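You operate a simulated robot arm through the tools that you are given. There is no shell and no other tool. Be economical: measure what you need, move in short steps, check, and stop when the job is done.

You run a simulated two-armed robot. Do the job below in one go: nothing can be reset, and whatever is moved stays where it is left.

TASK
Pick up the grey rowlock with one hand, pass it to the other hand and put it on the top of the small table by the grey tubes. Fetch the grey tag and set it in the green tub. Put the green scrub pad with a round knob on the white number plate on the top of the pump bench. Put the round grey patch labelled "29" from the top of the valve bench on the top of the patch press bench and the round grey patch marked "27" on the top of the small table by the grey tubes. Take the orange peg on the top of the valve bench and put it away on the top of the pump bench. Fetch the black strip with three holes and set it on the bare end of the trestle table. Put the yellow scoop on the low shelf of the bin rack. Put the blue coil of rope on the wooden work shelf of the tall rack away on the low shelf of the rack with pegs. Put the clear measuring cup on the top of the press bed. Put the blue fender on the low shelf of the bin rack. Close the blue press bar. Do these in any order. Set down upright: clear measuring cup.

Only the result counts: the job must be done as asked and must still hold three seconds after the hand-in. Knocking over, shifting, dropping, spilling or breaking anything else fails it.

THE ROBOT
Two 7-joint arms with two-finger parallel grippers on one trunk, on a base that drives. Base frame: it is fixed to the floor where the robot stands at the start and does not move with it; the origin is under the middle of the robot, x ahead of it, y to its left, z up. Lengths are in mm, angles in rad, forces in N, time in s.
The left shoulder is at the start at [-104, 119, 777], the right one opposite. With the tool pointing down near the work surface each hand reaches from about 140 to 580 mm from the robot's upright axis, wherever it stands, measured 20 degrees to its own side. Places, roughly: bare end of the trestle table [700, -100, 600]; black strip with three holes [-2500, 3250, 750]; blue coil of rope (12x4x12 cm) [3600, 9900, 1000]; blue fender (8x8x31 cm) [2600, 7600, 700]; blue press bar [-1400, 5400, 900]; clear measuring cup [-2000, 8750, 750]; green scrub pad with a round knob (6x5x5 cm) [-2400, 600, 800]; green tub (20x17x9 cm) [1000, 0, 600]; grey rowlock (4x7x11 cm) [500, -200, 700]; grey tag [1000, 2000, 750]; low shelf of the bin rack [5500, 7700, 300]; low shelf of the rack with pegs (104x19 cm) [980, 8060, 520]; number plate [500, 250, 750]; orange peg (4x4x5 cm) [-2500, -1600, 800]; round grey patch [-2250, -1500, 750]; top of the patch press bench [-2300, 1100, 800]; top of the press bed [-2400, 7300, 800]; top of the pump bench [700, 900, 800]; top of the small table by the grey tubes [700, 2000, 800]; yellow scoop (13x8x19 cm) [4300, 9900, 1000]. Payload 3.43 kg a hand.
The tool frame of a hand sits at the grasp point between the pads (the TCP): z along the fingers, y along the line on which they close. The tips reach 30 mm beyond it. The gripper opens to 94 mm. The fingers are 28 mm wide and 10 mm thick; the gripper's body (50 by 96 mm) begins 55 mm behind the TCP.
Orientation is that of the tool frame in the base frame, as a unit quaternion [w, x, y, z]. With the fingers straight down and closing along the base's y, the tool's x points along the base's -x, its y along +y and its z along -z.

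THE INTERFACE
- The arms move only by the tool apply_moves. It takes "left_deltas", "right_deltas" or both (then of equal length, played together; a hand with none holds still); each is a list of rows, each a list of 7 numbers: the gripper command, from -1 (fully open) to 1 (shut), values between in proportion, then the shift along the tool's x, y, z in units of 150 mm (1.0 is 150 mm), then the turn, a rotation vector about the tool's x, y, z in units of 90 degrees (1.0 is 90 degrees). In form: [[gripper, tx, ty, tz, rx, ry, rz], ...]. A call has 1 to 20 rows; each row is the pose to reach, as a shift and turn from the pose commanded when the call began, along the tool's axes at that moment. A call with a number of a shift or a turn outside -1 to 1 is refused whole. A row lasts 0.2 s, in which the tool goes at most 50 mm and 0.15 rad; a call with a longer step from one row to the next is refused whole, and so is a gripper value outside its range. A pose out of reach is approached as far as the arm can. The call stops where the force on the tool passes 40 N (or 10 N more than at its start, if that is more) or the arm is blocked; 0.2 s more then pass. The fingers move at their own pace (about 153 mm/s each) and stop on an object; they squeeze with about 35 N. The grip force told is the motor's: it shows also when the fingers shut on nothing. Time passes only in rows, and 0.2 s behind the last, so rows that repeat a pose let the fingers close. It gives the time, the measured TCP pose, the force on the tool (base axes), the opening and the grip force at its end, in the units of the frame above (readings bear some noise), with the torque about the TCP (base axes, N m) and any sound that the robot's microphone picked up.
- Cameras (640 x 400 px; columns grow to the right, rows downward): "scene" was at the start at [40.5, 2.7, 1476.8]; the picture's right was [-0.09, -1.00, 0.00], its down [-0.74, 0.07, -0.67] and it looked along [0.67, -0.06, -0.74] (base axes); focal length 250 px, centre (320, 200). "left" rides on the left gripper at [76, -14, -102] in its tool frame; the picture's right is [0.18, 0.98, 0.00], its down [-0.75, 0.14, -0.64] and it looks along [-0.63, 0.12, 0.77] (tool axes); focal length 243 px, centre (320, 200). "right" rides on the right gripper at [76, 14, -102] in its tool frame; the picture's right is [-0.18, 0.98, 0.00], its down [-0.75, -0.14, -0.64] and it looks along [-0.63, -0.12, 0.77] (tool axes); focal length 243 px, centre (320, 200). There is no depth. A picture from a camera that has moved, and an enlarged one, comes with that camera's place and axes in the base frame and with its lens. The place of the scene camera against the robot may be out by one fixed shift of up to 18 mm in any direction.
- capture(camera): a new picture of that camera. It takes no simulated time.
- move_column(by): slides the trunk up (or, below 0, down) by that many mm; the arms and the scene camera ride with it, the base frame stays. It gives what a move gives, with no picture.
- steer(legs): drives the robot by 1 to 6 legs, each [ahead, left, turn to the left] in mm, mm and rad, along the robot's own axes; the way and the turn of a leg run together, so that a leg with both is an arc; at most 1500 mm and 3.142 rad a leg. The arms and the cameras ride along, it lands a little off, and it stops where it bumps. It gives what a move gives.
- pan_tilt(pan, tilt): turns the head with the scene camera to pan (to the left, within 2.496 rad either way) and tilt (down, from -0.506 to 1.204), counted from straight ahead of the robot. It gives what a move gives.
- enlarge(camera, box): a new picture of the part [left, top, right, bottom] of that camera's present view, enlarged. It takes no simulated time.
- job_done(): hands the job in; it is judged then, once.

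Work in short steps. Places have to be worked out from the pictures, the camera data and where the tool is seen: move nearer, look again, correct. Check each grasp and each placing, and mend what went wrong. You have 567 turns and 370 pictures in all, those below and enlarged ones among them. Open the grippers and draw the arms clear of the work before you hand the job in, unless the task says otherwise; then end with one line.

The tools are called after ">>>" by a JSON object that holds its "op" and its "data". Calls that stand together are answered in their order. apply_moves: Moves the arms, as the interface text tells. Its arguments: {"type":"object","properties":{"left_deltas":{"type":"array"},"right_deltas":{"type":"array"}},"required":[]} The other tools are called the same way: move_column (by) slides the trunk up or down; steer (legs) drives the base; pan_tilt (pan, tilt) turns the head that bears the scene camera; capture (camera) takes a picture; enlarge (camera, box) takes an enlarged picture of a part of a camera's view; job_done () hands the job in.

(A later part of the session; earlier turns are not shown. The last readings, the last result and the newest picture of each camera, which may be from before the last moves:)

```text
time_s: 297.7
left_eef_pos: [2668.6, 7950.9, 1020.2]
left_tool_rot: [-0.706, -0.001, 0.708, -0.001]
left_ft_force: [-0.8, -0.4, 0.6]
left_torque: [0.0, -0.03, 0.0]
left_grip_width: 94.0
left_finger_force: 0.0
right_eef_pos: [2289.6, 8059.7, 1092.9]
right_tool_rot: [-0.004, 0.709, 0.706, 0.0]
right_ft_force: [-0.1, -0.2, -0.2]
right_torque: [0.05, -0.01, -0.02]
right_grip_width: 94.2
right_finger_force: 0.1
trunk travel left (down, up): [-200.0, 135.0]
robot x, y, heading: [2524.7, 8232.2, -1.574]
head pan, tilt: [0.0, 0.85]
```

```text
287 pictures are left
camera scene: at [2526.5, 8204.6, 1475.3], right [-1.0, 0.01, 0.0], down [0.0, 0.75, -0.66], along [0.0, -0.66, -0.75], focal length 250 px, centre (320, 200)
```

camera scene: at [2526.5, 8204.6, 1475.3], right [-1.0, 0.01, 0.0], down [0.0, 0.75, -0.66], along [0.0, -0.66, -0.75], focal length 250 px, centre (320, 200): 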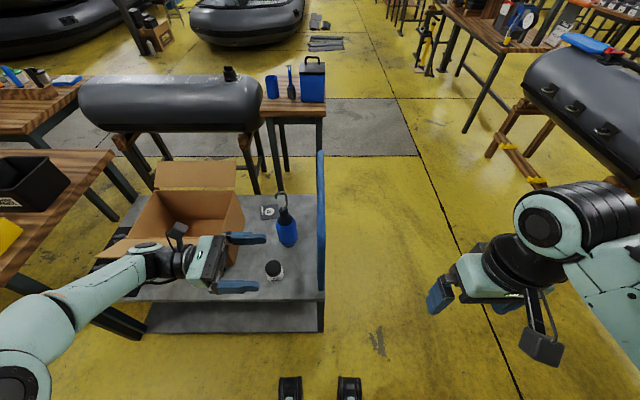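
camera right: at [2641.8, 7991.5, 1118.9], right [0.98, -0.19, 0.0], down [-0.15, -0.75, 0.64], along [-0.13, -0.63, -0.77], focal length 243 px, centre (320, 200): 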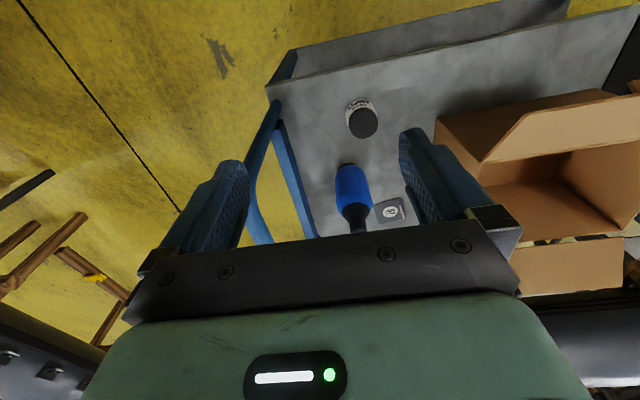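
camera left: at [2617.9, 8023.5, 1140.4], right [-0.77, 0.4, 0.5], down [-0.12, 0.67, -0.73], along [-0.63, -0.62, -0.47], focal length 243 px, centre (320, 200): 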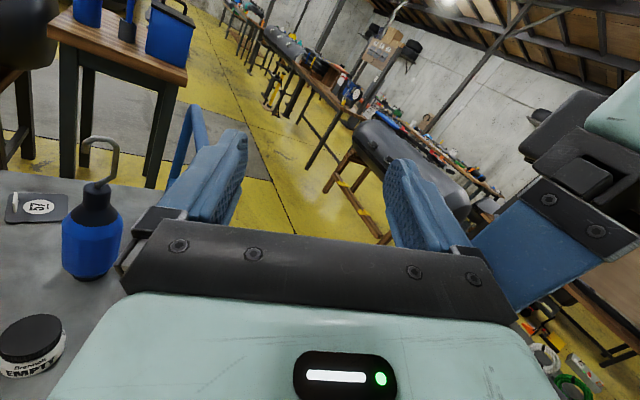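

The left hand is back in a good pose. For the fender I will instead use the right hand pitched 60° forward, so I shift the base east and set up both hands.

>>> {"op": "steer", "data": {"legs": [[0, 225, 0]]}}

>>> {"op": "apply_moves", "data": {"right_deltas": [[-1, 0, 0.12, 0.05, 0, -0.095, 0], [-1, 0, 0.25, 0.1, 0, -0.19, 0], [-1, 0, 0.37, 0.15, 0, -0.285, 0], [-1, 0, 0.5, 0.2, 0, -0.38, 0], [-1, -0.1, 0.62, 0.25, 0, -0.475, 0], [-1, -0.2, 0.75, 0.3, 0, -0.57, 0], [-1, -0.3, 0.89, 0.35, 0, -0.65, 0], [-1, -0.4, 0.89, 0.4, 0, -0.667, 0], [-1, -0.4, 0.89, 0.4, 0, -0.667, 0], [-1, -0.4, 0.89, 0.4, 0, -0.667, 0], [-1, -0.4, 0.89, 0.4, 0, -0.667, 0]], "left_deltas": [[-1, 0, 0, 0, 0, -0.095, 0], [-1, 0, 0, 0, 0, -0.19, 0], [-1, 0, 0, 0, 0, -0.285, 0], [-1, 0, 0, 0, 0, -0.38, 0], [-1, 0, 0, 0, 0, -0.475, 0], [-1, 0, 0, 0, 0, -0.57, 0], [-1, 0, 0, 0, 0, -0.66, 0], [-1, 0, 0, 0, 0, -0.75, 0], [-1, 0, 0, 0, 0, -0.84, 0], [-1, 0, 0, 0, 0, -0.92, 0], [-1, 0, 0, 0, 0, -1, 0]]}}

>>> {"op": "capture", "data": {"camera": "scene"}}

>>> {"op": "capture", "data": {"camera": "right"}}

```text
time_s: 300.2
left_eef_pos: [2887.9, 7948.2, 1019.4]
left_tool_rot: [-0.707, 0.001, 0.708, 0.001]
left_ft_force: [-0.3, 0.0, 0.0]
left_torque: [-0.04, -0.01, 0.03]
left_grip_width: 94.1
left_finger_force: 0.0
right_eef_pos: [2512.0, 8057.7, 1092.8]
right_tool_rot: [-0.004, 0.711, 0.704, 0.001]
right_ft_force: [-0.2, -0.1, 0.1]
right_torque: [0.01, 0.01, 0.02]
right_grip_width: 94.1
right_finger_force: 0.1
trunk travel left (down, up): [-200.0, 135.0]
robot x, y, heading: [2745.8, 8227.8, -1.582]
head pan, tilt: [0.0, 0.85]
```

```text
time_s: 302.6
left_eef_pos: [2888.6, 7946.3, 1019.0]
left_tool_rot: [0.002, 0.002, 1.0, -0.002]
left_ft_force: [0.3, -0.6, 0.2]
left_torque: [-0.01, -0.04, 0.01]
left_grip_width: 94.3
left_finger_force: 0.0
right_eef_pos: [2643.6, 7995.7, 1032.7]
right_tool_rot: [0.349, 0.615, 0.611, -0.356]
right_ft_force: [-0.4, -0.7, 0.4]
right_torque: [0.0, 0.01, -0.01]
right_grip_width: 94.3
right_finger_force: 0.0
trunk travel left (down, up): [-200.0, 135.0]
robot x, y, heading: [2744.8, 8228.0, -1.581]
head pan, tilt: [0.0, 0.85]
```

```text
286 pictures are left
camera scene: at [2748.4, 8202.6, 1475.2], right [-1.0, 0.01, 0.0], down [0.01, 0.75, -0.66], along [-0.01, -0.66, -0.75], focal length 250 px, centre (320, 200)
```

scene: 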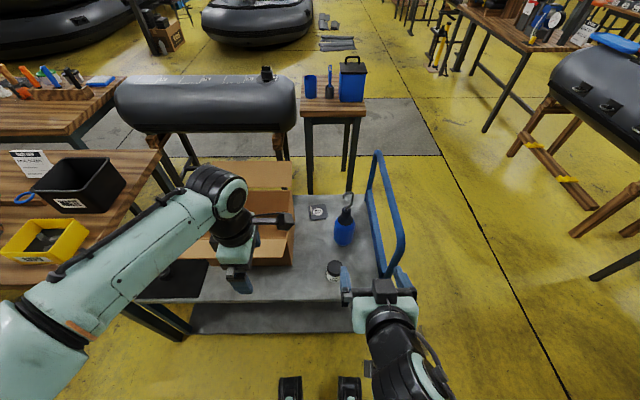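

```text
285 pictures are left
camera right: at [2659.2, 8122.0, 1019.1], right [0.98, -0.1, 0.15], down [-0.14, 0.18, 0.98], along [-0.13, -0.98, 0.16], focal length 243 px, centre (320, 200)
```

right: 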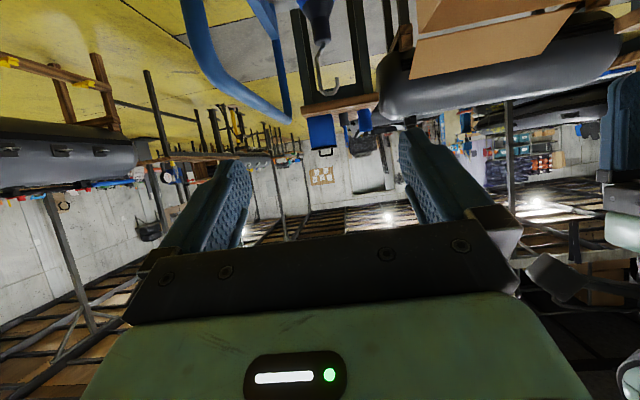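

The fender body spans roughly z 580–750 with its loop to 887, at x≈2645. I approach along the tool axis toward [2645, 7734, 755].

>>> {"op": "apply_moves", "data": {"right_deltas": [[-1, 0.08, 0.01, 0.28, 0, 0, 0], [-1, 0.15, 0.01, 0.55, 0, 0, 0], [-1, 0.23, 0.01, 0.8, 0, 0, 0], [-1, 0.3, 0.01, 1, 0, 0, 0]]}}

>>> {"op": "apply_moves", "data": {"right_deltas": [[-1, 0.1, 0, 0.28, 0, 0, 0], [-1, 0.2, 0, 0.55, 0, 0, 0], [-1, 0.3, 0, 0.8, 0, 0, 0], [-1, 0.43, 0, 1, 0, 0, 0]]}}

>>> {"op": "capture", "data": {"camera": "right"}}

>>> {"op": "capture", "data": {"camera": "scene"}}

```text
time_s: 303.6
left_eef_pos: [2888.2, 7949.0, 1019.9]
left_tool_rot: [0.001, 0.002, 1.0, -0.002]
left_ft_force: [1.0, 0.4, -0.4]
left_torque: [-0.01, 0.01, 0.01]
left_grip_width: 93.9
left_finger_force: 0.1
right_eef_pos: [2730.5, 7927.2, 963.7]
right_tool_rot: [0.425, 0.542, 0.652, -0.317]
right_ft_force: [0.0, -0.3, -1.0]
right_torque: [0.03, -0.01, 0.01]
right_grip_width: 94.0
right_finger_force: 0.1
trunk travel left (down, up): [-200.0, 135.0]
robot x, y, heading: [2742.7, 8229.9, -1.583]
head pan, tilt: [0.0, 0.85]
stopped in row 4 (right hand): the arm was blocked; the commanded pose is now the measured one
```

```text
time_s: 304.1
left_eef_pos: [2886.9, 7949.1, 1019.4]
left_tool_rot: [0.001, 0.002, 1.0, -0.001]
left_ft_force: [-0.4, 0.2, 0.7]
left_torque: [-0.03, -0.04, 0.04]
left_grip_width: 94.0
left_finger_force: 0.1
right_eef_pos: [2830.5, 7947.1, 970.6]
right_tool_rot: [0.506, 0.458, 0.682, -0.261]
right_ft_force: [0.5, 0.3, 0.0]
right_torque: [0.01, -0.02, -0.02]
right_grip_width: 94.1
right_finger_force: 0.1
trunk travel left (down, up): [-200.0, 135.0]
robot x, y, heading: [2744.6, 8229.6, -1.578]
head pan, tilt: [0.0, 0.85]
stopped in row 2 (right hand): the arm was blocked; the commanded pose is now the measured one
```

```text
284 pictures are left
camera right: at [2792.6, 8065.1, 937.6], right [0.89, 0.37, 0.28], down [-0.36, 0.19, 0.91], along [0.28, -0.91, 0.3], focal length 243 px, centre (320, 200)
```

right: 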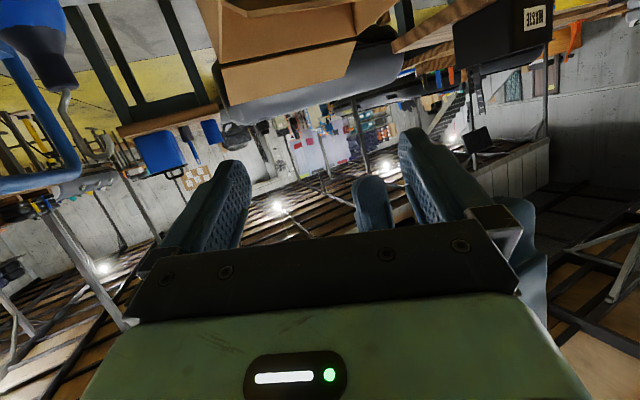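

```text
283 pictures are left
camera scene: at [2748.7, 8202.7, 1475.2], right [-1.0, 0.01, 0.0], down [0.01, 0.75, -0.66], along [-0.01, -0.66, -0.75], focal length 250 px, centre (320, 200)
```

scene: 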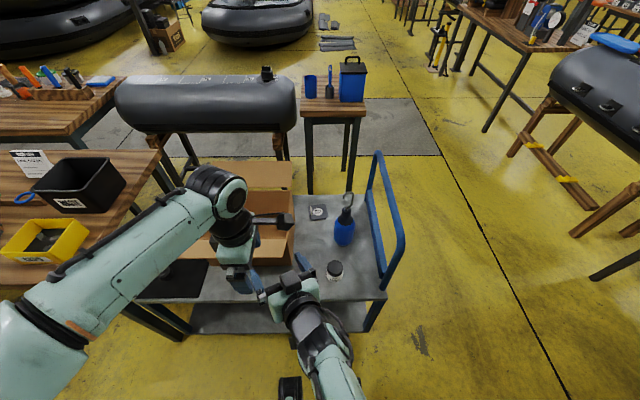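

The pitched hand folds badly this close to the body. I move the left hand aside and restore the right to a downward pose further forward.

>>> {"op": "apply_moves", "data": {"left_deltas": [[-1, -0.3, 0, 0, 0, 0, 0], [-1, -0.6, 0, 0, 0, 0, 0], [-1, -0.9, 0, 0, 0, 0, 0], [-1, -1, 0, 0, 0, 0, 0]]}}

>>> {"op": "apply_moves", "data": {"right_deltas": [[-1, -0.04, -0.11, -0.05, 0.026, 0.082, 0.024], [-1, -0.09, -0.22, -0.1, 0.052, 0.164, 0.048], [-1, -0.13, -0.33, -0.15, 0.078, 0.246, 0.072], [-1, -0.18, -0.44, -0.2, 0.105, 0.328, 0.095], [-1, -0.22, -0.56, -0.25, 0.131, 0.41, 0.119], [-1, -0.27, -0.67, -0.3, 0.157, 0.493, 0.143], [-1, -0.31, -0.78, -0.35, 0.183, 0.575, 0.167], [-1, -0.36, -0.89, -0.4, 0.209, 0.657, 0.191], [-1, -0.4, -1, -0.45, 0.2355, 0.739, 0.215], [-1, -0.4, -1, -0.45, 0.2355, 0.739, 0.215]]}}

```text
time_s: 305.1
left_eef_pos: [3039.9, 7947.8, 1019.8]
left_tool_rot: [0.001, 0.001, 1.0, -0.001]
left_ft_force: [-0.2, 0.0, -1.0]
left_torque: [-0.04, 0.0, 0.0]
left_grip_width: 94.1
left_finger_force: 0.1
right_eef_pos: [2830.6, 7947.5, 969.3]
right_tool_rot: [0.506, 0.459, 0.683, -0.26]
right_ft_force: [-0.3, -0.3, -0.2]
right_torque: [-0.01, 0.01, 0.01]
right_grip_width: 94.3
right_finger_force: 0.1
trunk travel left (down, up): [-200.0, 135.0]
robot x, y, heading: [2746.9, 8231.9, -1.58]
head pan, tilt: [0.0, 0.85]
```

```text
time_s: 307.3
left_eef_pos: [3039.1, 7948.1, 1021.2]
left_tool_rot: [0.001, 0.002, 1.0, 0.0]
left_ft_force: [-0.4, 0.2, -0.3]
left_torque: [-0.02, 0.0, 0.01]
left_grip_width: 94.0
left_finger_force: 0.1
right_eef_pos: [2671.3, 7916.0, 1032.5]
right_tool_rot: [-0.002, 0.707, 0.707, 0.001]
right_ft_force: [-0.4, 0.3, 0.3]
right_torque: [-0.01, 0.04, -0.03]
right_grip_width: 94.1
right_finger_force: 0.0
trunk travel left (down, up): [-200.0, 135.0]
robot x, y, heading: [2744.3, 8232.6, -1.582]
head pan, tilt: [0.0, 0.85]
```

The right hand is restored. I back the base 50 mm, extend the hand forward and pitch it 60° there.

>>> {"op": "steer", "data": {"legs": [[-60, 0, 0]]}}

>>> {"op": "apply_moves", "data": {"right_deltas": [[-1, -0.25, -0.05, 0, 0, 0, 0], [-1, -0.5, -0.1, 0, 0, -0.03, 0], [-1, -0.75, -0.173, 0, 0, -0.12, 0], [-1, -0.95, -0.173, 0, 0, -0.21, 0], [-1, -1, -0.173, 0, 0, -0.3, 0], [-1, -1, -0.173, 0, 0, -0.39, 0], [-1, -1, -0.173, 0, 0, -0.48, 0], [-1, -1, -0.173, 0, 0, -0.57, 0], [-1, -1, -0.173, 0, 0, -0.66, 0], [-1, -1, -0.173, 0, 0, -0.667, 0]]}}

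>>> {"op": "capture", "data": {"camera": "right"}}

```text
time_s: 308.3
left_eef_pos: [3041.1, 8007.9, 1020.7]
left_tool_rot: [0.001, 0.001, 1.0, 0.0]
left_ft_force: [0.2, 0.3, 0.9]
left_torque: [-0.01, -0.01, 0.02]
left_grip_width: 94.0
left_finger_force: 0.0
right_eef_pos: [2671.3, 7977.9, 1032.3]
right_tool_rot: [-0.001, 0.708, 0.706, -0.001]
right_ft_force: [0.7, 0.2, 0.0]
right_torque: [-0.04, -0.01, 0.02]
right_grip_width: 94.2
right_finger_force: 0.0
trunk travel left (down, up): [-200.0, 135.0]
robot x, y, heading: [2743.4, 8284.8, -1.579]
head pan, tilt: [0.0, 0.85]
```

```text
time_s: 310.5
left_eef_pos: [3038.8, 8007.0, 1021.1]
left_tool_rot: [0.001, 0.001, 1.0, 0.0]
left_ft_force: [1.0, 0.4, -0.5]
left_torque: [-0.01, 0.0, 0.0]
left_grip_width: 93.9
left_finger_force: 0.0
right_eef_pos: [2645.0, 7826.2, 1031.6]
right_tool_rot: [0.353, 0.612, 0.612, -0.354]
right_ft_force: [-0.5, -0.2, 0.1]
right_torque: [-0.02, 0.0, 0.02]
right_grip_width: 93.9
right_finger_force: 0.0
trunk travel left (down, up): [-200.0, 135.0]
robot x, y, heading: [2744.4, 8287.2, -1.58]
head pan, tilt: [0.0, 0.85]
```

```text
282 pictures are left
camera right: at [2659.7, 7952.1, 1017.9], right [0.98, -0.09, 0.16], down [-0.14, 0.18, 0.97], along [-0.12, -0.98, 0.16], focal length 243 px, centre (320, 200)
```

right: 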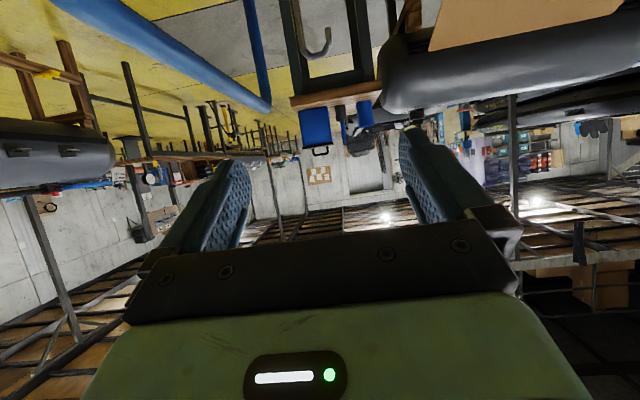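

The pitch worked. I descend toward the fender's body height in front of it.

>>> {"op": "apply_moves", "data": {"right_deltas": [[-1, 0.24, 0, 0.14, 0, 0, 0], [-1, 0.49, 0, 0.28, 0, 0, 0], [-1, 0.73, 0, 0.42, 0, 0, 0], [-1, 0.98, 0, 0.567, 0, 0, 0]]}}

>>> {"op": "apply_moves", "data": {"right_deltas": [[-1, 0.14, 0, 0.23, 0, 0, 0], [-1, 0.28, 0, 0.47, 0, 0, 0], [-1, 0.42, 0, 0.7, 0, 0, 0]]}}

>>> {"op": "capture", "data": {"camera": "right"}}

>>> {"op": "capture", "data": {"camera": "scene"}}

```text
time_s: 311.5
left_eef_pos: [3040.3, 8007.4, 1021.0]
left_tool_rot: [0.001, 0.002, 1.0, 0.0]
left_ft_force: [0.4, -1.3, -0.1]
left_torque: [-0.01, -0.02, 0.03]
left_grip_width: 94.0
left_finger_force: 0.0
right_eef_pos: [2644.6, 7825.7, 862.9]
right_tool_rot: [0.353, 0.613, 0.612, -0.354]
right_ft_force: [-0.3, -0.3, -0.6]
right_torque: [0.01, -0.03, 0.0]
right_grip_width: 93.9
right_finger_force: 0.1
trunk travel left (down, up): [-200.0, 135.0]
robot x, y, heading: [2746.8, 8287.0, -1.58]
head pan, tilt: [0.0, 0.85]
```

```text
time_s: 312.3
left_eef_pos: [3039.3, 8006.9, 1019.5]
left_tool_rot: [0.001, 0.001, 1.0, 0.0]
left_ft_force: [0.1, -0.6, 0.4]
left_torque: [0.01, 0.02, 0.0]
left_grip_width: 94.0
left_finger_force: 0.0
right_eef_pos: [2644.4, 7765.5, 753.4]
right_tool_rot: [0.353, 0.612, 0.613, -0.353]
right_ft_force: [-0.1, -0.7, -0.3]
right_torque: [-0.03, -0.02, -0.02]
right_grip_width: 94.2
right_finger_force: 0.0
trunk travel left (down, up): [-200.0, 135.0]
robot x, y, heading: [2747.4, 8289.2, -1.581]
head pan, tilt: [0.0, 0.85]
```

```text
281 pictures are left
camera right: at [2659.1, 7891.9, 739.9], right [0.98, -0.09, 0.16], down [-0.14, 0.18, 0.97], along [-0.12, -0.98, 0.16], focal length 243 px, centre (320, 200)
```

right: 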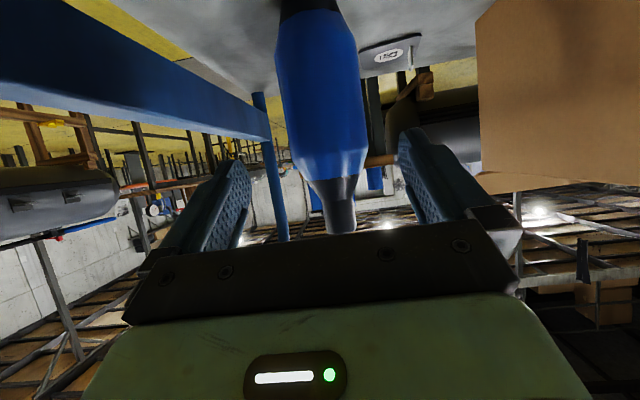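

```text
280 pictures are left
camera scene: at [2749.7, 8262.1, 1475.2], right [-1.0, 0.01, 0.0], down [0.01, 0.75, -0.66], along [-0.01, -0.66, -0.75], focal length 250 px, centre (320, 200)
```

scene: 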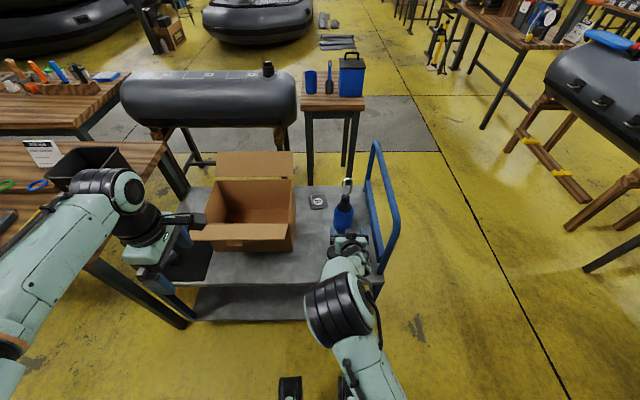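

The fender body is centred at about [2645, 7645], z 600–735, straight ahead along the tool axis. I advance 139 mm and close.

>>> {"op": "apply_moves", "data": {"right_deltas": [[-1, 0, 0, 0.25, 0, 0, 0], [-1, 0, 0, 0.5, 0, 0, 0], [-1, 0, 0, 0.7, 0, 0, 0], [-1, 0.01, 0, 0.85, 0, 0, 0], [-1, 0.01, 0, 0.93, 0, 0, 0], [1, 0.01, 0, 0.93, 0, 0, 0], [1, 0.01, 0, 0.93, 0, 0, 0], [1, 0.01, 0, 0.93, 0, 0, 0]]}}

>>> {"op": "capture", "data": {"camera": "right"}}

```text
time_s: 314.1
left_eef_pos: [3040.1, 8008.5, 1021.0]
left_tool_rot: [0.001, 0.002, 1.0, 0.0]
left_ft_force: [0.5, 0.4, -0.2]
left_torque: [-0.01, 0.0, 0.03]
left_grip_width: 94.3
left_finger_force: 0.0
right_eef_pos: [2668.8, 7708.1, 726.0]
right_tool_rot: [0.352, 0.613, 0.612, -0.354]
right_ft_force: [0.0, 1.1, 0.8]
right_torque: [0.01, 0.05, -0.02]
right_grip_width: 0.2
right_finger_force: 33.2
right hand out of reach, approached as far as the arm can: row 2, 3, 4, 5, 6, 7, 8
trunk travel left (down, up): [-200.0, 135.0]
robot x, y, heading: [2749.9, 8289.8, -1.584]
head pan, tilt: [0.0, 0.85]
```

```text
279 pictures are left
camera right: at [2684.1, 7833.8, 710.4], right [0.98, -0.09, 0.16], down [-0.14, 0.18, 0.97], along [-0.12, -0.98, 0.16], focal length 243 px, centre (320, 200)
```

right: 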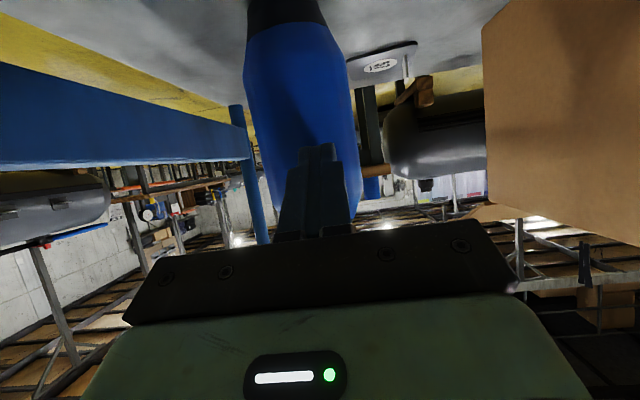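

It fell short at the reach limit and closed on nothing. I back the hand off, reopen, drive 90 mm closer, and try again.

>>> {"op": "apply_moves", "data": {"right_deltas": [[1, 0, 0, -0.3, 0, 0, 0], [1, 0, 0, -0.6, 0, 0, 0], [1, 0, 0, -0.8, 0, 0, 0], [-1, 0, 0, -1, 0, 0, 0], [-1, 0, 0, -1, 0, 0, 0]]}}

>>> {"op": "apply_moves", "data": {"right_deltas": [[-1, 0, 0, -0.2, 0, 0, 0], [-1, 0, 0, -0.4, 0, 0, 0]]}}

>>> {"op": "steer", "data": {"legs": [[100, 0, 0]]}}

>>> {"op": "capture", "data": {"camera": "right"}}

```text
time_s: 315.3
left_eef_pos: [3039.5, 8007.8, 1020.5]
left_tool_rot: [0.001, 0.002, 1.0, -0.001]
left_ft_force: [0.3, -0.2, 0.5]
left_torque: [-0.02, -0.02, 0.01]
left_grip_width: 93.9
left_finger_force: 0.1
right_eef_pos: [2667.8, 7835.8, 795.9]
right_tool_rot: [0.353, 0.612, 0.613, -0.354]
right_ft_force: [0.8, 0.7, -0.4]
right_torque: [0.0, 0.01, -0.01]
right_grip_width: 93.9
right_finger_force: 0.2
trunk travel left (down, up): [-200.0, 135.0]
robot x, y, heading: [2742.5, 8289.6, -1.577]
head pan, tilt: [0.0, 0.85]
```

```text
time_s: 315.9
left_eef_pos: [3040.8, 8007.5, 1021.2]
left_tool_rot: [0.001, 0.002, 1.0, -0.001]
left_ft_force: [0.0, 0.0, -0.1]
left_torque: [-0.04, -0.03, 0.03]
left_grip_width: 94.2
left_finger_force: 0.0
right_eef_pos: [2667.0, 7888.0, 827.5]
right_tool_rot: [0.353, 0.613, 0.612, -0.354]
right_ft_force: [-1.2, -0.4, 0.0]
right_torque: [-0.01, 0.02, 0.01]
right_grip_width: 93.7
right_finger_force: 0.0
trunk travel left (down, up): [-200.0, 135.0]
robot x, y, heading: [2742.4, 8289.9, -1.582]
head pan, tilt: [0.0, 0.85]
```

```text
time_s: 317.0
left_eef_pos: [3038.9, 7907.9, 1019.2]
left_tool_rot: [0.001, 0.001, 1.0, 0.0]
left_ft_force: [0.1, -0.5, -0.3]
left_torque: [0.01, 0.01, 0.0]
left_grip_width: 93.9
left_finger_force: 0.0
right_eef_pos: [2665.8, 7789.6, 827.1]
right_tool_rot: [0.352, 0.613, 0.612, -0.354]
right_ft_force: [0.0, -0.8, -0.6]
right_torque: [0.0, -0.01, -0.03]
right_grip_width: 94.3
right_finger_force: 0.1
trunk travel left (down, up): [-200.0, 135.0]
robot x, y, heading: [2748.8, 8187.8, -1.583]
head pan, tilt: [0.0, 0.85]
```

```text
278 pictures are left
camera right: at [2681.5, 7915.3, 813.8], right [0.98, -0.09, 0.16], down [-0.14, 0.18, 0.97], along [-0.12, -0.98, 0.16], focal length 243 px, centre (320, 200)
```

right: 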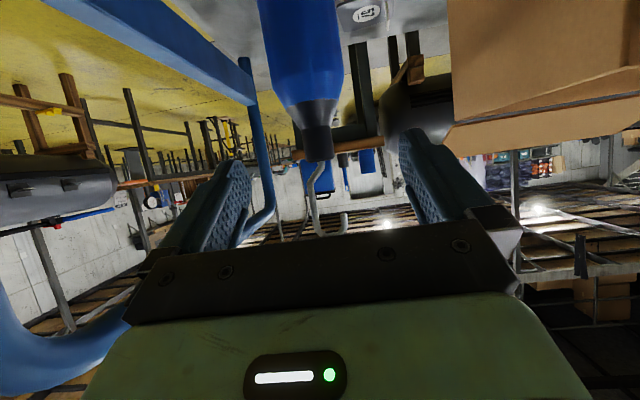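

The fender now reads at x≈2654. I move to the pre-approach point and re-check alignment.

>>> {"op": "apply_moves", "data": {"right_deltas": [[-1, 0.17, -0.04, 0.2, 0, 0, 0], [-1, 0.344, -0.075, 0.391, 0, 0, 0], [-1, 0.344, -0.075, 0.391, 0, 0, 0]]}}

>>> {"op": "capture", "data": {"camera": "right"}}

```text
time_s: 317.8
left_eef_pos: [3039.4, 7909.2, 1021.3]
left_tool_rot: [0.001, 0.002, 1.0, 0.0]
left_ft_force: [-0.4, 0.1, -0.1]
left_torque: [0.0, -0.01, 0.0]
left_grip_width: 94.1
left_finger_force: 0.0
right_eef_pos: [2655.5, 7764.6, 752.8]
right_tool_rot: [0.353, 0.613, 0.612, -0.354]
right_ft_force: [0.5, 0.6, 0.4]
right_torque: [0.03, 0.02, -0.01]
right_grip_width: 93.8
right_finger_force: 0.1
trunk travel left (down, up): [-200.0, 135.0]
robot x, y, heading: [2743.3, 8190.8, -1.583]
head pan, tilt: [0.0, 0.85]
```

```text
277 pictures are left
camera right: at [2670.4, 7890.6, 739.1], right [0.98, -0.09, 0.16], down [-0.14, 0.18, 0.97], along [-0.12, -0.98, 0.16], focal length 243 px, centre (320, 200)
```

right: 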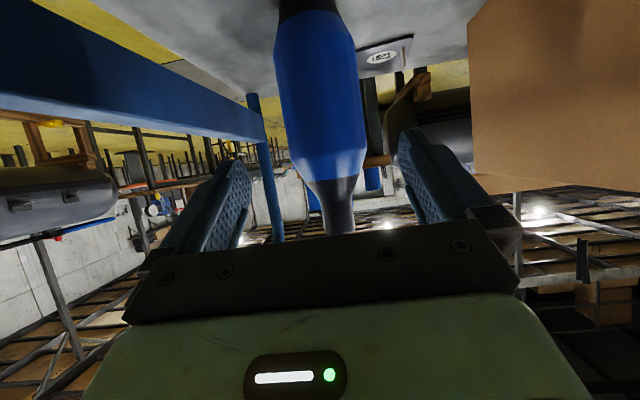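

Aligned at x≈2656. I advance and close.

>>> {"op": "apply_moves", "data": {"right_deltas": [[-1, 0, 0, 0.25, 0, 0, 0], [-1, 0, 0, 0.5, 0, 0, 0], [-1, 0, 0, 0.7, 0, 0, 0], [-1, 0.01, 0, 0.85, 0, 0, 0], [-1, 0.01, 0, 0.9, 0, 0, 0], [1, 0.01, 0, 0.9, 0, 0, 0], [1, 0.01, 0, 0.9, 0, 0, 0], [1, 0.01, 0, 0.9, 0, 0, 0]]}}

>>> {"op": "capture", "data": {"camera": "right"}}

```text
time_s: 318.9
left_eef_pos: [3038.7, 7909.3, 1021.8]
left_tool_rot: [0.002, 0.002, 1.0, -0.001]
left_ft_force: [0.2, 0.1, 0.7]
left_torque: [0.02, 0.03, 0.01]
left_grip_width: 94.1
left_finger_force: 0.1
right_eef_pos: [2653.3, 7652.4, 698.7]
right_tool_rot: [0.358, 0.61, 0.608, -0.36]
right_ft_force: [-0.8, 9.7, 26.2]
right_torque: [3.98, -0.29, 0.19]
right_grip_width: 94.1
right_finger_force: 0.1
trunk travel left (down, up): [-200.0, 135.0]
robot x, y, heading: [2745.2, 8191.5, -1.583]
head pan, tilt: [0.0, 0.85]
stopped in row 5 (right hand): the force on the tool passed its limit at 56 N (the readings are from after the stop); the commanded pose is now the measured one
```

```text
276 pictures are left
camera right: at [2668.0, 7779.1, 681.9], right [0.98, -0.09, 0.16], down [-0.14, 0.19, 0.97], along [-0.12, -0.98, 0.18], focal length 243 px, centre (320, 200)
```

right: 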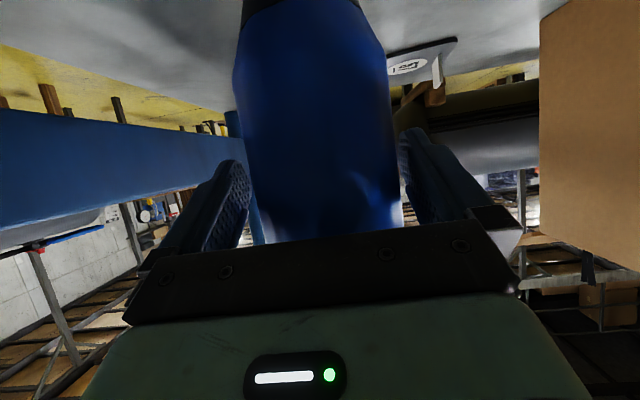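

Something behind the TCP (the camera over the white cup) touched at 26 N. The fender is already between the fingers, so I rise 10 mm to unload and close there.

>>> {"op": "apply_moves", "data": {"right_deltas": [[-1, -0.06, 0.0, -0.03, 0, 0, 0], [1, -0.06, 0.0, -0.03, 0, 0, 0], [1, -0.06, 0.0, -0.03, 0, 0, 0], [1, -0.06, 0, -0.03, 0, 0, 0]]}}

>>> {"op": "capture", "data": {"camera": "right"}}

>>> {"op": "capture", "data": {"camera": "scene"}}

```text
time_s: 319.9
left_eef_pos: [3039.6, 7908.6, 1021.7]
left_tool_rot: [0.001, 0.002, 1.0, 0.0]
left_ft_force: [-0.3, 0.9, 0.2]
left_torque: [0.0, 0.0, -0.04]
left_grip_width: 93.7
left_finger_force: 0.0
right_eef_pos: [2653.2, 7652.0, 703.7]
right_tool_rot: [0.356, 0.611, 0.61, -0.357]
right_ft_force: [0.2, 0.0, -0.7]
right_torque: [0.03, 0.02, 0.0]
right_grip_width: 79.4
right_finger_force: 34.5
trunk travel left (down, up): [-200.0, 135.0]
robot x, y, heading: [2746.2, 8193.9, -1.588]
head pan, tilt: [0.0, 0.85]
```

```text
275 pictures are left
camera right: at [2667.8, 7778.4, 689.1], right [0.98, -0.09, 0.16], down [-0.14, 0.19, 0.97], along [-0.12, -0.98, 0.17], focal length 243 px, centre (320, 200)
```

right: 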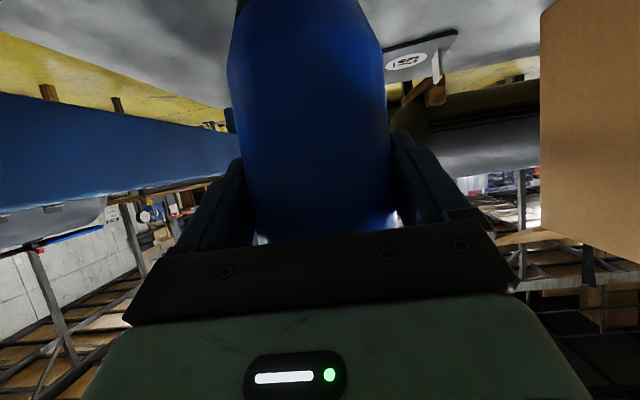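

```text
274 pictures are left
camera scene: at [2748.0, 8163.9, 1475.2], right [-1.0, 0.01, 0.0], down [0.01, 0.75, -0.66], along [-0.01, -0.66, -0.75], focal length 250 px, centre (320, 200)
```

scene: 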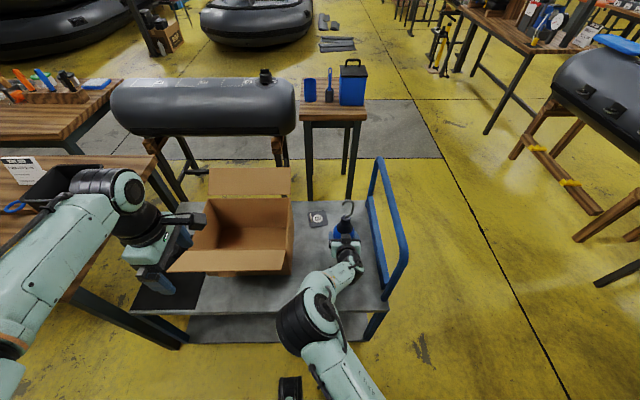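

The fender is gripped at 79 mm. I lift straight up.

>>> {"op": "apply_moves", "data": {"right_deltas": [[1, -0.17, 0, -0.1, 0, 0, 0], [1, -0.35, 0, -0.2, 0, 0, 0], [1, -0.52, 0, -0.3, 0, 0, 0], [1, -0.7, 0, -0.4, 0, 0, 0], [1, -0.87, 0, -0.5, 0, 0, 0], [1, -0.98, 0, -0.567, 0, 0, 0]]}}

>>> {"op": "capture", "data": {"camera": "scene"}}

>>> {"op": "capture", "data": {"camera": "right"}}

```text
time_s: 321.3
left_eef_pos: [3039.2, 7908.9, 1021.2]
left_tool_rot: [0.001, 0.002, 1.0, -0.002]
left_ft_force: [0.4, 1.3, -0.5]
left_torque: [-0.03, -0.01, -0.02]
left_grip_width: 93.7
left_finger_force: 0.0
right_eef_pos: [2652.8, 7652.2, 873.1]
right_tool_rot: [0.356, 0.611, 0.611, -0.356]
right_ft_force: [0.3, -0.9, -2.5]
right_torque: [0.0, 0.01, 0.01]
right_grip_width: 79.2
right_finger_force: 34.9
trunk travel left (down, up): [-200.0, 135.0]
robot x, y, heading: [2742.3, 8190.0, -1.58]
head pan, tilt: [0.0, 0.85]
```

```text
273 pictures are left
camera scene: at [2747.9, 8164.1, 1475.2], right [-1.0, 0.01, 0.0], down [0.01, 0.75, -0.66], along [-0.01, -0.66, -0.75], focal length 250 px, centre (320, 200)
```

scene: 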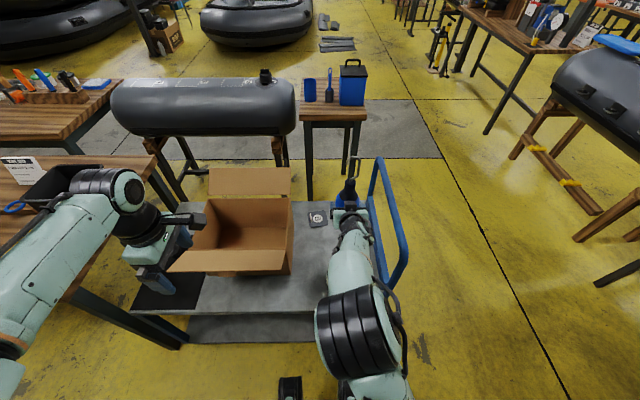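

```text
272 pictures are left
camera right: at [2667.7, 7778.7, 858.6], right [0.98, -0.09, 0.16], down [-0.14, 0.19, 0.97], along [-0.12, -0.98, 0.17], focal length 243 px, centre (320, 200)
```

right: 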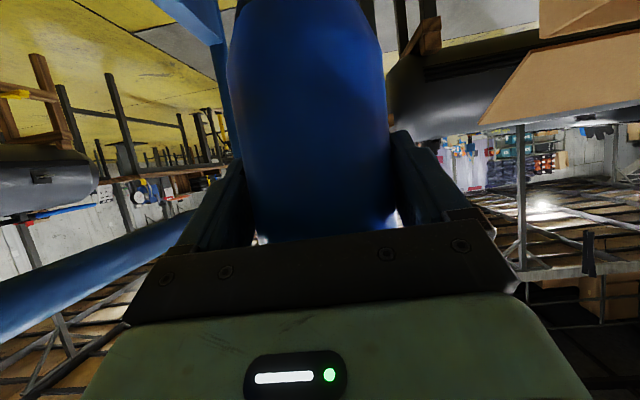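

The fender is held securely. I retract the arm, back out, face east, then drive along the aisle to the scoop and turn north.

>>> {"op": "apply_moves", "data": {"right_deltas": [[1, 0.1, 0, -0.2, 0, 0, 0], [1, 0.2, 0, -0.4, 0, 0, 0], [1, 0.25, 0, -0.6, 0, 0, 0], [1, 0.3, 0, -0.8, 0, 0, 0], [1, 0.3, 0, -1, 0, 0, 0]]}}

>>> {"op": "steer", "data": {"legs": [[-480, 0, 0], [0, 0, 1.57], [1300, 0, 0], [0, 0, 1.57]]}}

>>> {"op": "pan_tilt", "data": {"pan": 0, "tilt": 0.5}}

>>> {"op": "capture", "data": {"camera": "scene"}}

```text
time_s: 322.5
left_eef_pos: [3039.3, 7909.2, 1021.4]
left_tool_rot: [0.001, 0.001, 1.0, -0.001]
left_ft_force: [0.5, 0.1, 0.3]
left_torque: [0.02, -0.01, 0.01]
left_grip_width: 94.4
left_finger_force: 0.1
right_eef_pos: [2652.3, 7806.7, 909.0]
right_tool_rot: [0.355, 0.612, 0.609, -0.357]
right_ft_force: [0.2, -0.2, -1.6]
right_torque: [0.02, 0.06, -0.01]
right_grip_width: 79.1
right_finger_force: 34.8
trunk travel left (down, up): [-200.0, 135.0]
robot x, y, heading: [2742.8, 8190.6, -1.581]
head pan, tilt: [0.0, 0.85]
```

```text
time_s: 339.1
left_eef_pos: [3765.0, 8939.2, 1021.7]
left_tool_rot: [-0.001, 1.0, 0.003, -0.001]
left_ft_force: [-0.7, 0.2, -0.5]
left_torque: [-0.02, 0.01, -0.01]
left_grip_width: 94.1
left_finger_force: 0.1
right_eef_pos: [4149.9, 9047.6, 909.3]
right_tool_rot: [-0.355, 0.613, -0.608, -0.357]
right_ft_force: [-0.5, 0.6, -2.1]
right_torque: [-0.01, 0.02, -0.01]
right_grip_width: 78.5
right_finger_force: 35.3
trunk travel left (down, up): [-200.0, 135.0]
robot x, y, heading: [4062.8, 8660.6, 1.566]
head pan, tilt: [0.0, 0.85]
```

```text
time_s: 339.9
left_eef_pos: [3765.2, 8939.4, 1020.4]
left_tool_rot: [0.0, 1.0, 0.003, -0.001]
left_ft_force: [0.7, -0.6, -0.7]
left_torque: [0.03, 0.03, -0.03]
left_grip_width: 94.0
left_finger_force: 0.2
right_eef_pos: [4150.0, 9047.3, 909.8]
right_tool_rot: [-0.355, 0.613, -0.608, -0.358]
right_ft_force: [-0.1, 0.1, -3.4]
right_torque: [0.02, 0.03, 0.0]
right_grip_width: 78.7
right_finger_force: 34.6
trunk travel left (down, up): [-200.0, 135.0]
robot x, y, heading: [4060.0, 8661.1, 1.57]
head pan, tilt: [0.0, 0.499]
```

```text
271 pictures are left
camera scene: at [4065.8, 8719.5, 1505.1], right [1.0, 0.0, 0.0], down [0.0, -0.48, -0.88], along [0.0, 0.88, -0.48], focal length 250 px, centre (320, 200)
```

scene: 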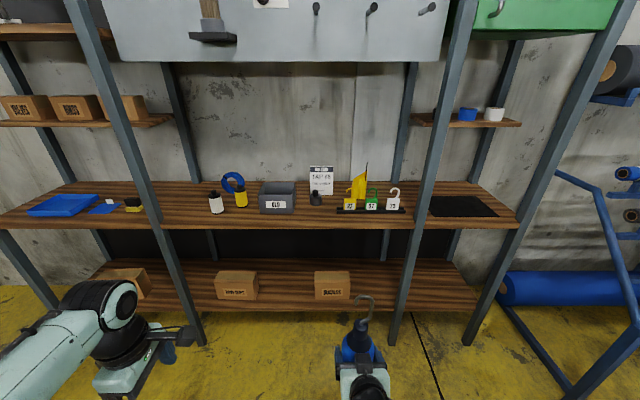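

>>> {"op": "enlarge", "data": {"camera": "scene", "box": [190, 140, 450, 250]}}

```text
2.46 times, centred on (320, 195) of scene
camera zoom: at [4065.8, 8719.5, 1505.1], right [1.0, 0.0, 0.0], down [0.0, -0.48, -0.88], along [0.0, 0.88, -0.48], focal length 615 px, centre (320, 212)
```

zoom: 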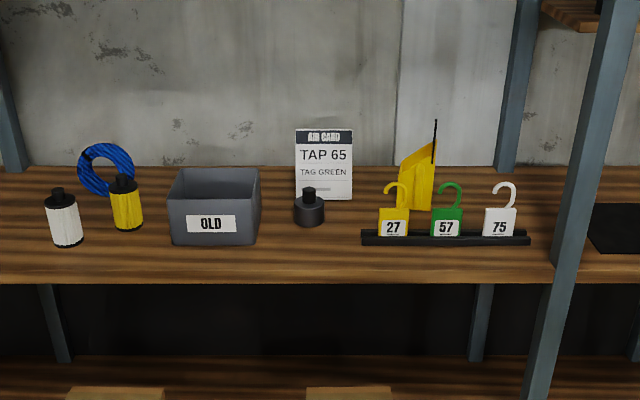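

Coil (~[3637, 9819]) and scoop (~[4246, 9746]) are located on the shelf. I deliver the fender first: drive east and face the bin rack.

>>> {"op": "steer", "data": {"legs": [[0, 0, -1.57], [1450, 0, 0], [0, 0, -1.57]]}}

>>> {"op": "pan_tilt", "data": {"pan": 0, "tilt": 0.75}}

>>> {"op": "capture", "data": {"camera": "scene"}}

```text
time_s: 354.9
left_eef_pos: [5802.2, 8346.0, 1020.6]
left_tool_rot: [0.001, 0.008, 1.0, 0.0]
left_ft_force: [0.7, -0.9, 0.0]
left_torque: [-0.03, 0.01, 0.02]
left_grip_width: 94.3
left_finger_force: 0.0
right_eef_pos: [5411.6, 8248.1, 909.7]
right_tool_rot: [0.353, 0.615, 0.606, -0.36]
right_ft_force: [0.3, -0.3, -1.7]
right_torque: [0.01, 0.0, 0.01]
right_grip_width: 78.2
right_finger_force: 34.5
trunk travel left (down, up): [-200.0, 135.0]
robot x, y, heading: [5512.4, 8630.1, -1.596]
head pan, tilt: [0.0, 0.499]
```

```text
time_s: 355.6
left_eef_pos: [5801.9, 8345.4, 1020.2]
left_tool_rot: [0.002, 0.008, 1.0, 0.001]
left_ft_force: [-0.3, -0.1, 0.3]
left_torque: [-0.02, -0.01, -0.04]
left_grip_width: 94.1
left_finger_force: 0.0
right_eef_pos: [5412.4, 8245.8, 909.8]
right_tool_rot: [0.354, 0.615, 0.607, -0.359]
right_ft_force: [0.4, -0.2, -2.5]
right_torque: [-0.01, -0.01, 0.02]
right_grip_width: 78.5
right_finger_force: 35.3
trunk travel left (down, up): [-200.0, 135.0]
robot x, y, heading: [5508.1, 8633.4, -1.599]
head pan, tilt: [0.0, 0.75]
```

```text
269 pictures are left
camera scene: at [5512.7, 8599.9, 1483.3], right [-1.0, 0.02, 0.0], down [0.02, 0.68, -0.73], along [-0.02, -0.73, -0.68], focal length 250 px, centre (320, 200)
```

scene: 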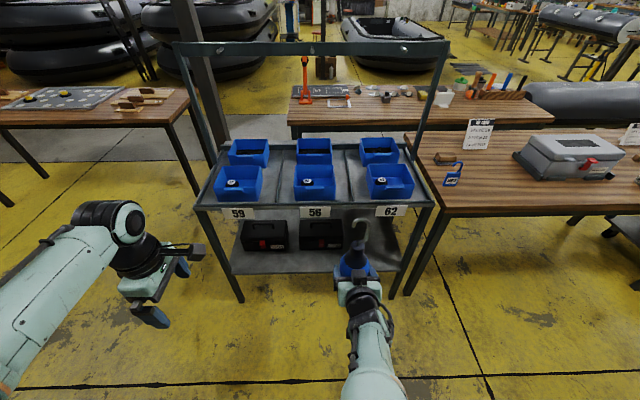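

>>> {"op": "enlarge", "data": {"camera": "scene", "box": [190, 180, 450, 310]}}

>>> {"op": "capture", "data": {"camera": "left"}}

```text
2.46 times, centred on (320, 245) of scene
camera zoom: at [5512.7, 8599.9, 1483.3], right [-1.0, 0.02, 0.0], down [0.02, 0.68, -0.73], along [-0.02, -0.73, -0.68], focal length 615 px, centre (320, 89)
```

zoom: 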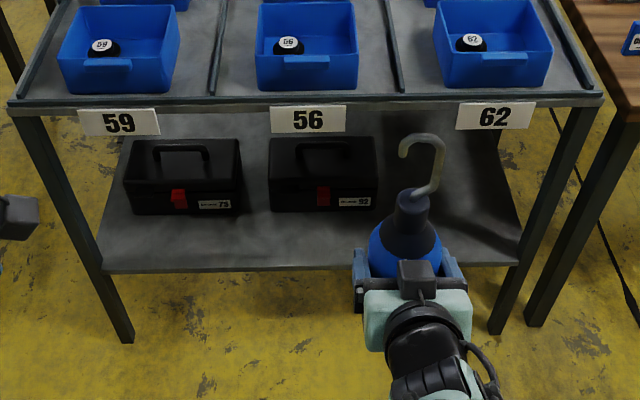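

```text
267 pictures are left
camera left: at [5726.0, 8331.9, 1123.2], right [-0.17, 0.99, 0.0], down [0.75, 0.13, 0.64], along [0.63, 0.11, -0.77], focal length 243 px, centre (320, 200)
```

left: 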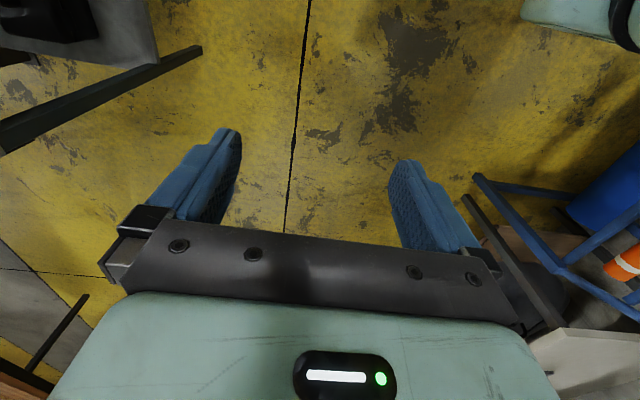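

The free space on the low shelf is x≈5080–5363, between box "92" and the right leg; shelf z≈318, with the upper shelf's labels down to z≈737. I line up at x≈5265, lower the trunk, and come nearer.

>>> {"op": "steer", "data": {"legs": [[0, -240, 0.026], [170, 0, 0]]}}

>>> {"op": "move_column", "data": {"by": -200}}

>>> {"op": "capture", "data": {"camera": "scene"}}

>>> {"op": "capture", "data": {"camera": "right"}}

```text
time_s: 359.4
left_eef_pos: [5565.6, 8189.8, 1020.7]
left_tool_rot: [0.002, -0.008, 1.0, 0.0]
left_ft_force: [0.5, 0.2, -0.1]
left_torque: [0.04, 0.02, 0.01]
left_grip_width: 93.7
left_finger_force: 0.0
right_eef_pos: [5180.3, 8079.2, 909.3]
right_tool_rot: [0.359, 0.606, 0.616, -0.354]
right_ft_force: [0.2, 1.0, -2.7]
right_torque: [-0.02, -0.02, 0.02]
right_grip_width: 78.6
right_finger_force: 35.4
trunk travel left (down, up): [-200.0, 135.0]
robot x, y, heading: [5264.8, 8467.7, -1.566]
head pan, tilt: [0.0, 0.75]
```

```text
time_s: 361.6
left_eef_pos: [5565.6, 8190.4, 820.8]
left_tool_rot: [0.002, -0.008, 1.0, 0.0]
left_ft_force: [0.5, 0.3, -0.4]
left_torque: [0.0, -0.02, 0.01]
left_grip_width: 93.9
left_finger_force: 0.0
right_eef_pos: [5180.9, 8080.1, 709.3]
right_tool_rot: [0.358, 0.606, 0.616, -0.354]
right_ft_force: [0.1, -0.6, -2.4]
right_torque: [0.01, -0.01, 0.01]
right_grip_width: 78.5
right_finger_force: 34.8
trunk travel left (down, up): [0.0, 335.0]
robot x, y, heading: [5269.4, 8462.1, -1.56]
head pan, tilt: [0.0, 0.75]
```

```text
266 pictures are left
camera scene: at [5270.8, 8388.2, 1281.8], right [-1.0, -0.01, 0.0], down [0.0, 0.68, -0.73], along [0.01, -0.73, -0.68], focal length 250 px, centre (320, 200)
```

scene: 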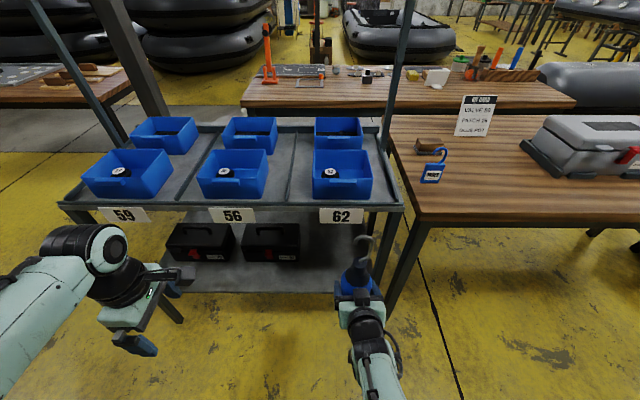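

```text
265 pictures are left
camera right: at [5193.8, 8206.1, 694.1], right [0.98, -0.07, 0.16], down [-0.14, 0.19, 0.97], along [-0.1, -0.98, 0.17], focal length 243 px, centre (320, 200)
```

right: 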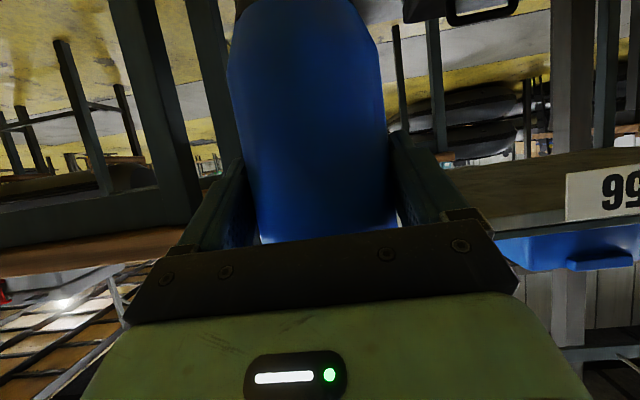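

I lower the right hand to TCP z≈480 in front of the rack.

>>> {"op": "apply_moves", "data": {"right_deltas": [[1, 0.22, 0, 0.13, 0, 0, 0], [1, 0.44, 0, 0.26, 0, 0, 0], [1, 0.664, 0, 0.383, 0, 0, 0]]}}

>>> {"op": "apply_moves", "data": {"right_deltas": [[1, 0.22, 0, 0.13, 0, 0, 0], [1, 0.44, 0, 0.26, 0, 0, 0], [1, 0.664, 0, 0.383, 0, 0, 0]]}}

>>> {"op": "capture", "data": {"camera": "right"}}

>>> {"op": "capture", "data": {"camera": "scene"}}

```text
time_s: 362.4
left_eef_pos: [5565.1, 8191.5, 820.7]
left_tool_rot: [0.001, -0.006, 1.0, 0.0]
left_ft_force: [0.4, -0.1, 0.6]
left_torque: [-0.03, -0.05, 0.04]
left_grip_width: 94.5
left_finger_force: 0.0
right_eef_pos: [5181.0, 8079.6, 595.0]
right_tool_rot: [0.359, 0.607, 0.615, -0.353]
right_ft_force: [-0.4, 0.4, -2.2]
right_torque: [0.0, 0.0, -0.02]
right_grip_width: 78.3
right_finger_force: 35.0
trunk travel left (down, up): [0.0, 335.0]
robot x, y, heading: [5268.7, 8463.7, -1.566]
head pan, tilt: [0.0, 0.75]
```

```text
time_s: 363.2
left_eef_pos: [5566.2, 8190.4, 820.2]
left_tool_rot: [0.0, -0.007, 1.0, -0.001]
left_ft_force: [-0.8, 0.0, -0.1]
left_torque: [-0.03, 0.03, 0.01]
left_grip_width: 93.8
left_finger_force: 0.0
right_eef_pos: [5179.6, 8077.0, 480.2]
right_tool_rot: [0.359, 0.606, 0.616, -0.353]
right_ft_force: [-0.4, 0.6, -2.2]
right_torque: [0.03, -0.02, 0.0]
right_grip_width: 78.3
right_finger_force: 35.0
trunk travel left (down, up): [0.0, 335.0]
robot x, y, heading: [5266.0, 8468.4, -1.567]
head pan, tilt: [0.0, 0.75]
```

```text
264 pictures are left
camera right: at [5192.7, 8204.6, 464.3], right [0.98, -0.07, 0.16], down [-0.14, 0.19, 0.97], along [-0.1, -0.98, 0.17], focal length 243 px, centre (320, 200)
```

right: 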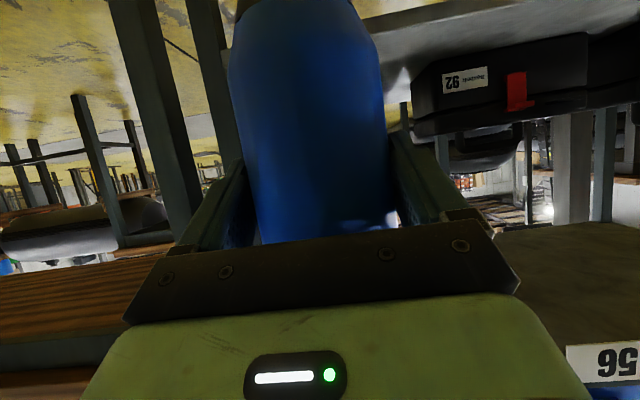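

```text
263 pictures are left
camera scene: at [5270.9, 8388.1, 1281.8], right [-1.0, -0.01, 0.0], down [0.0, 0.68, -0.73], along [0.0, -0.73, -0.68], focal length 250 px, centre (320, 200)
```

scene: 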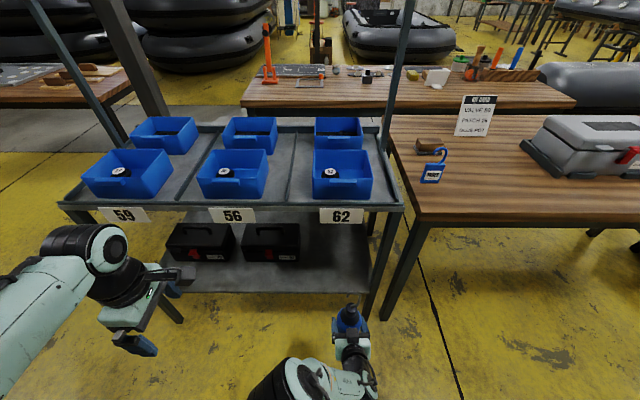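

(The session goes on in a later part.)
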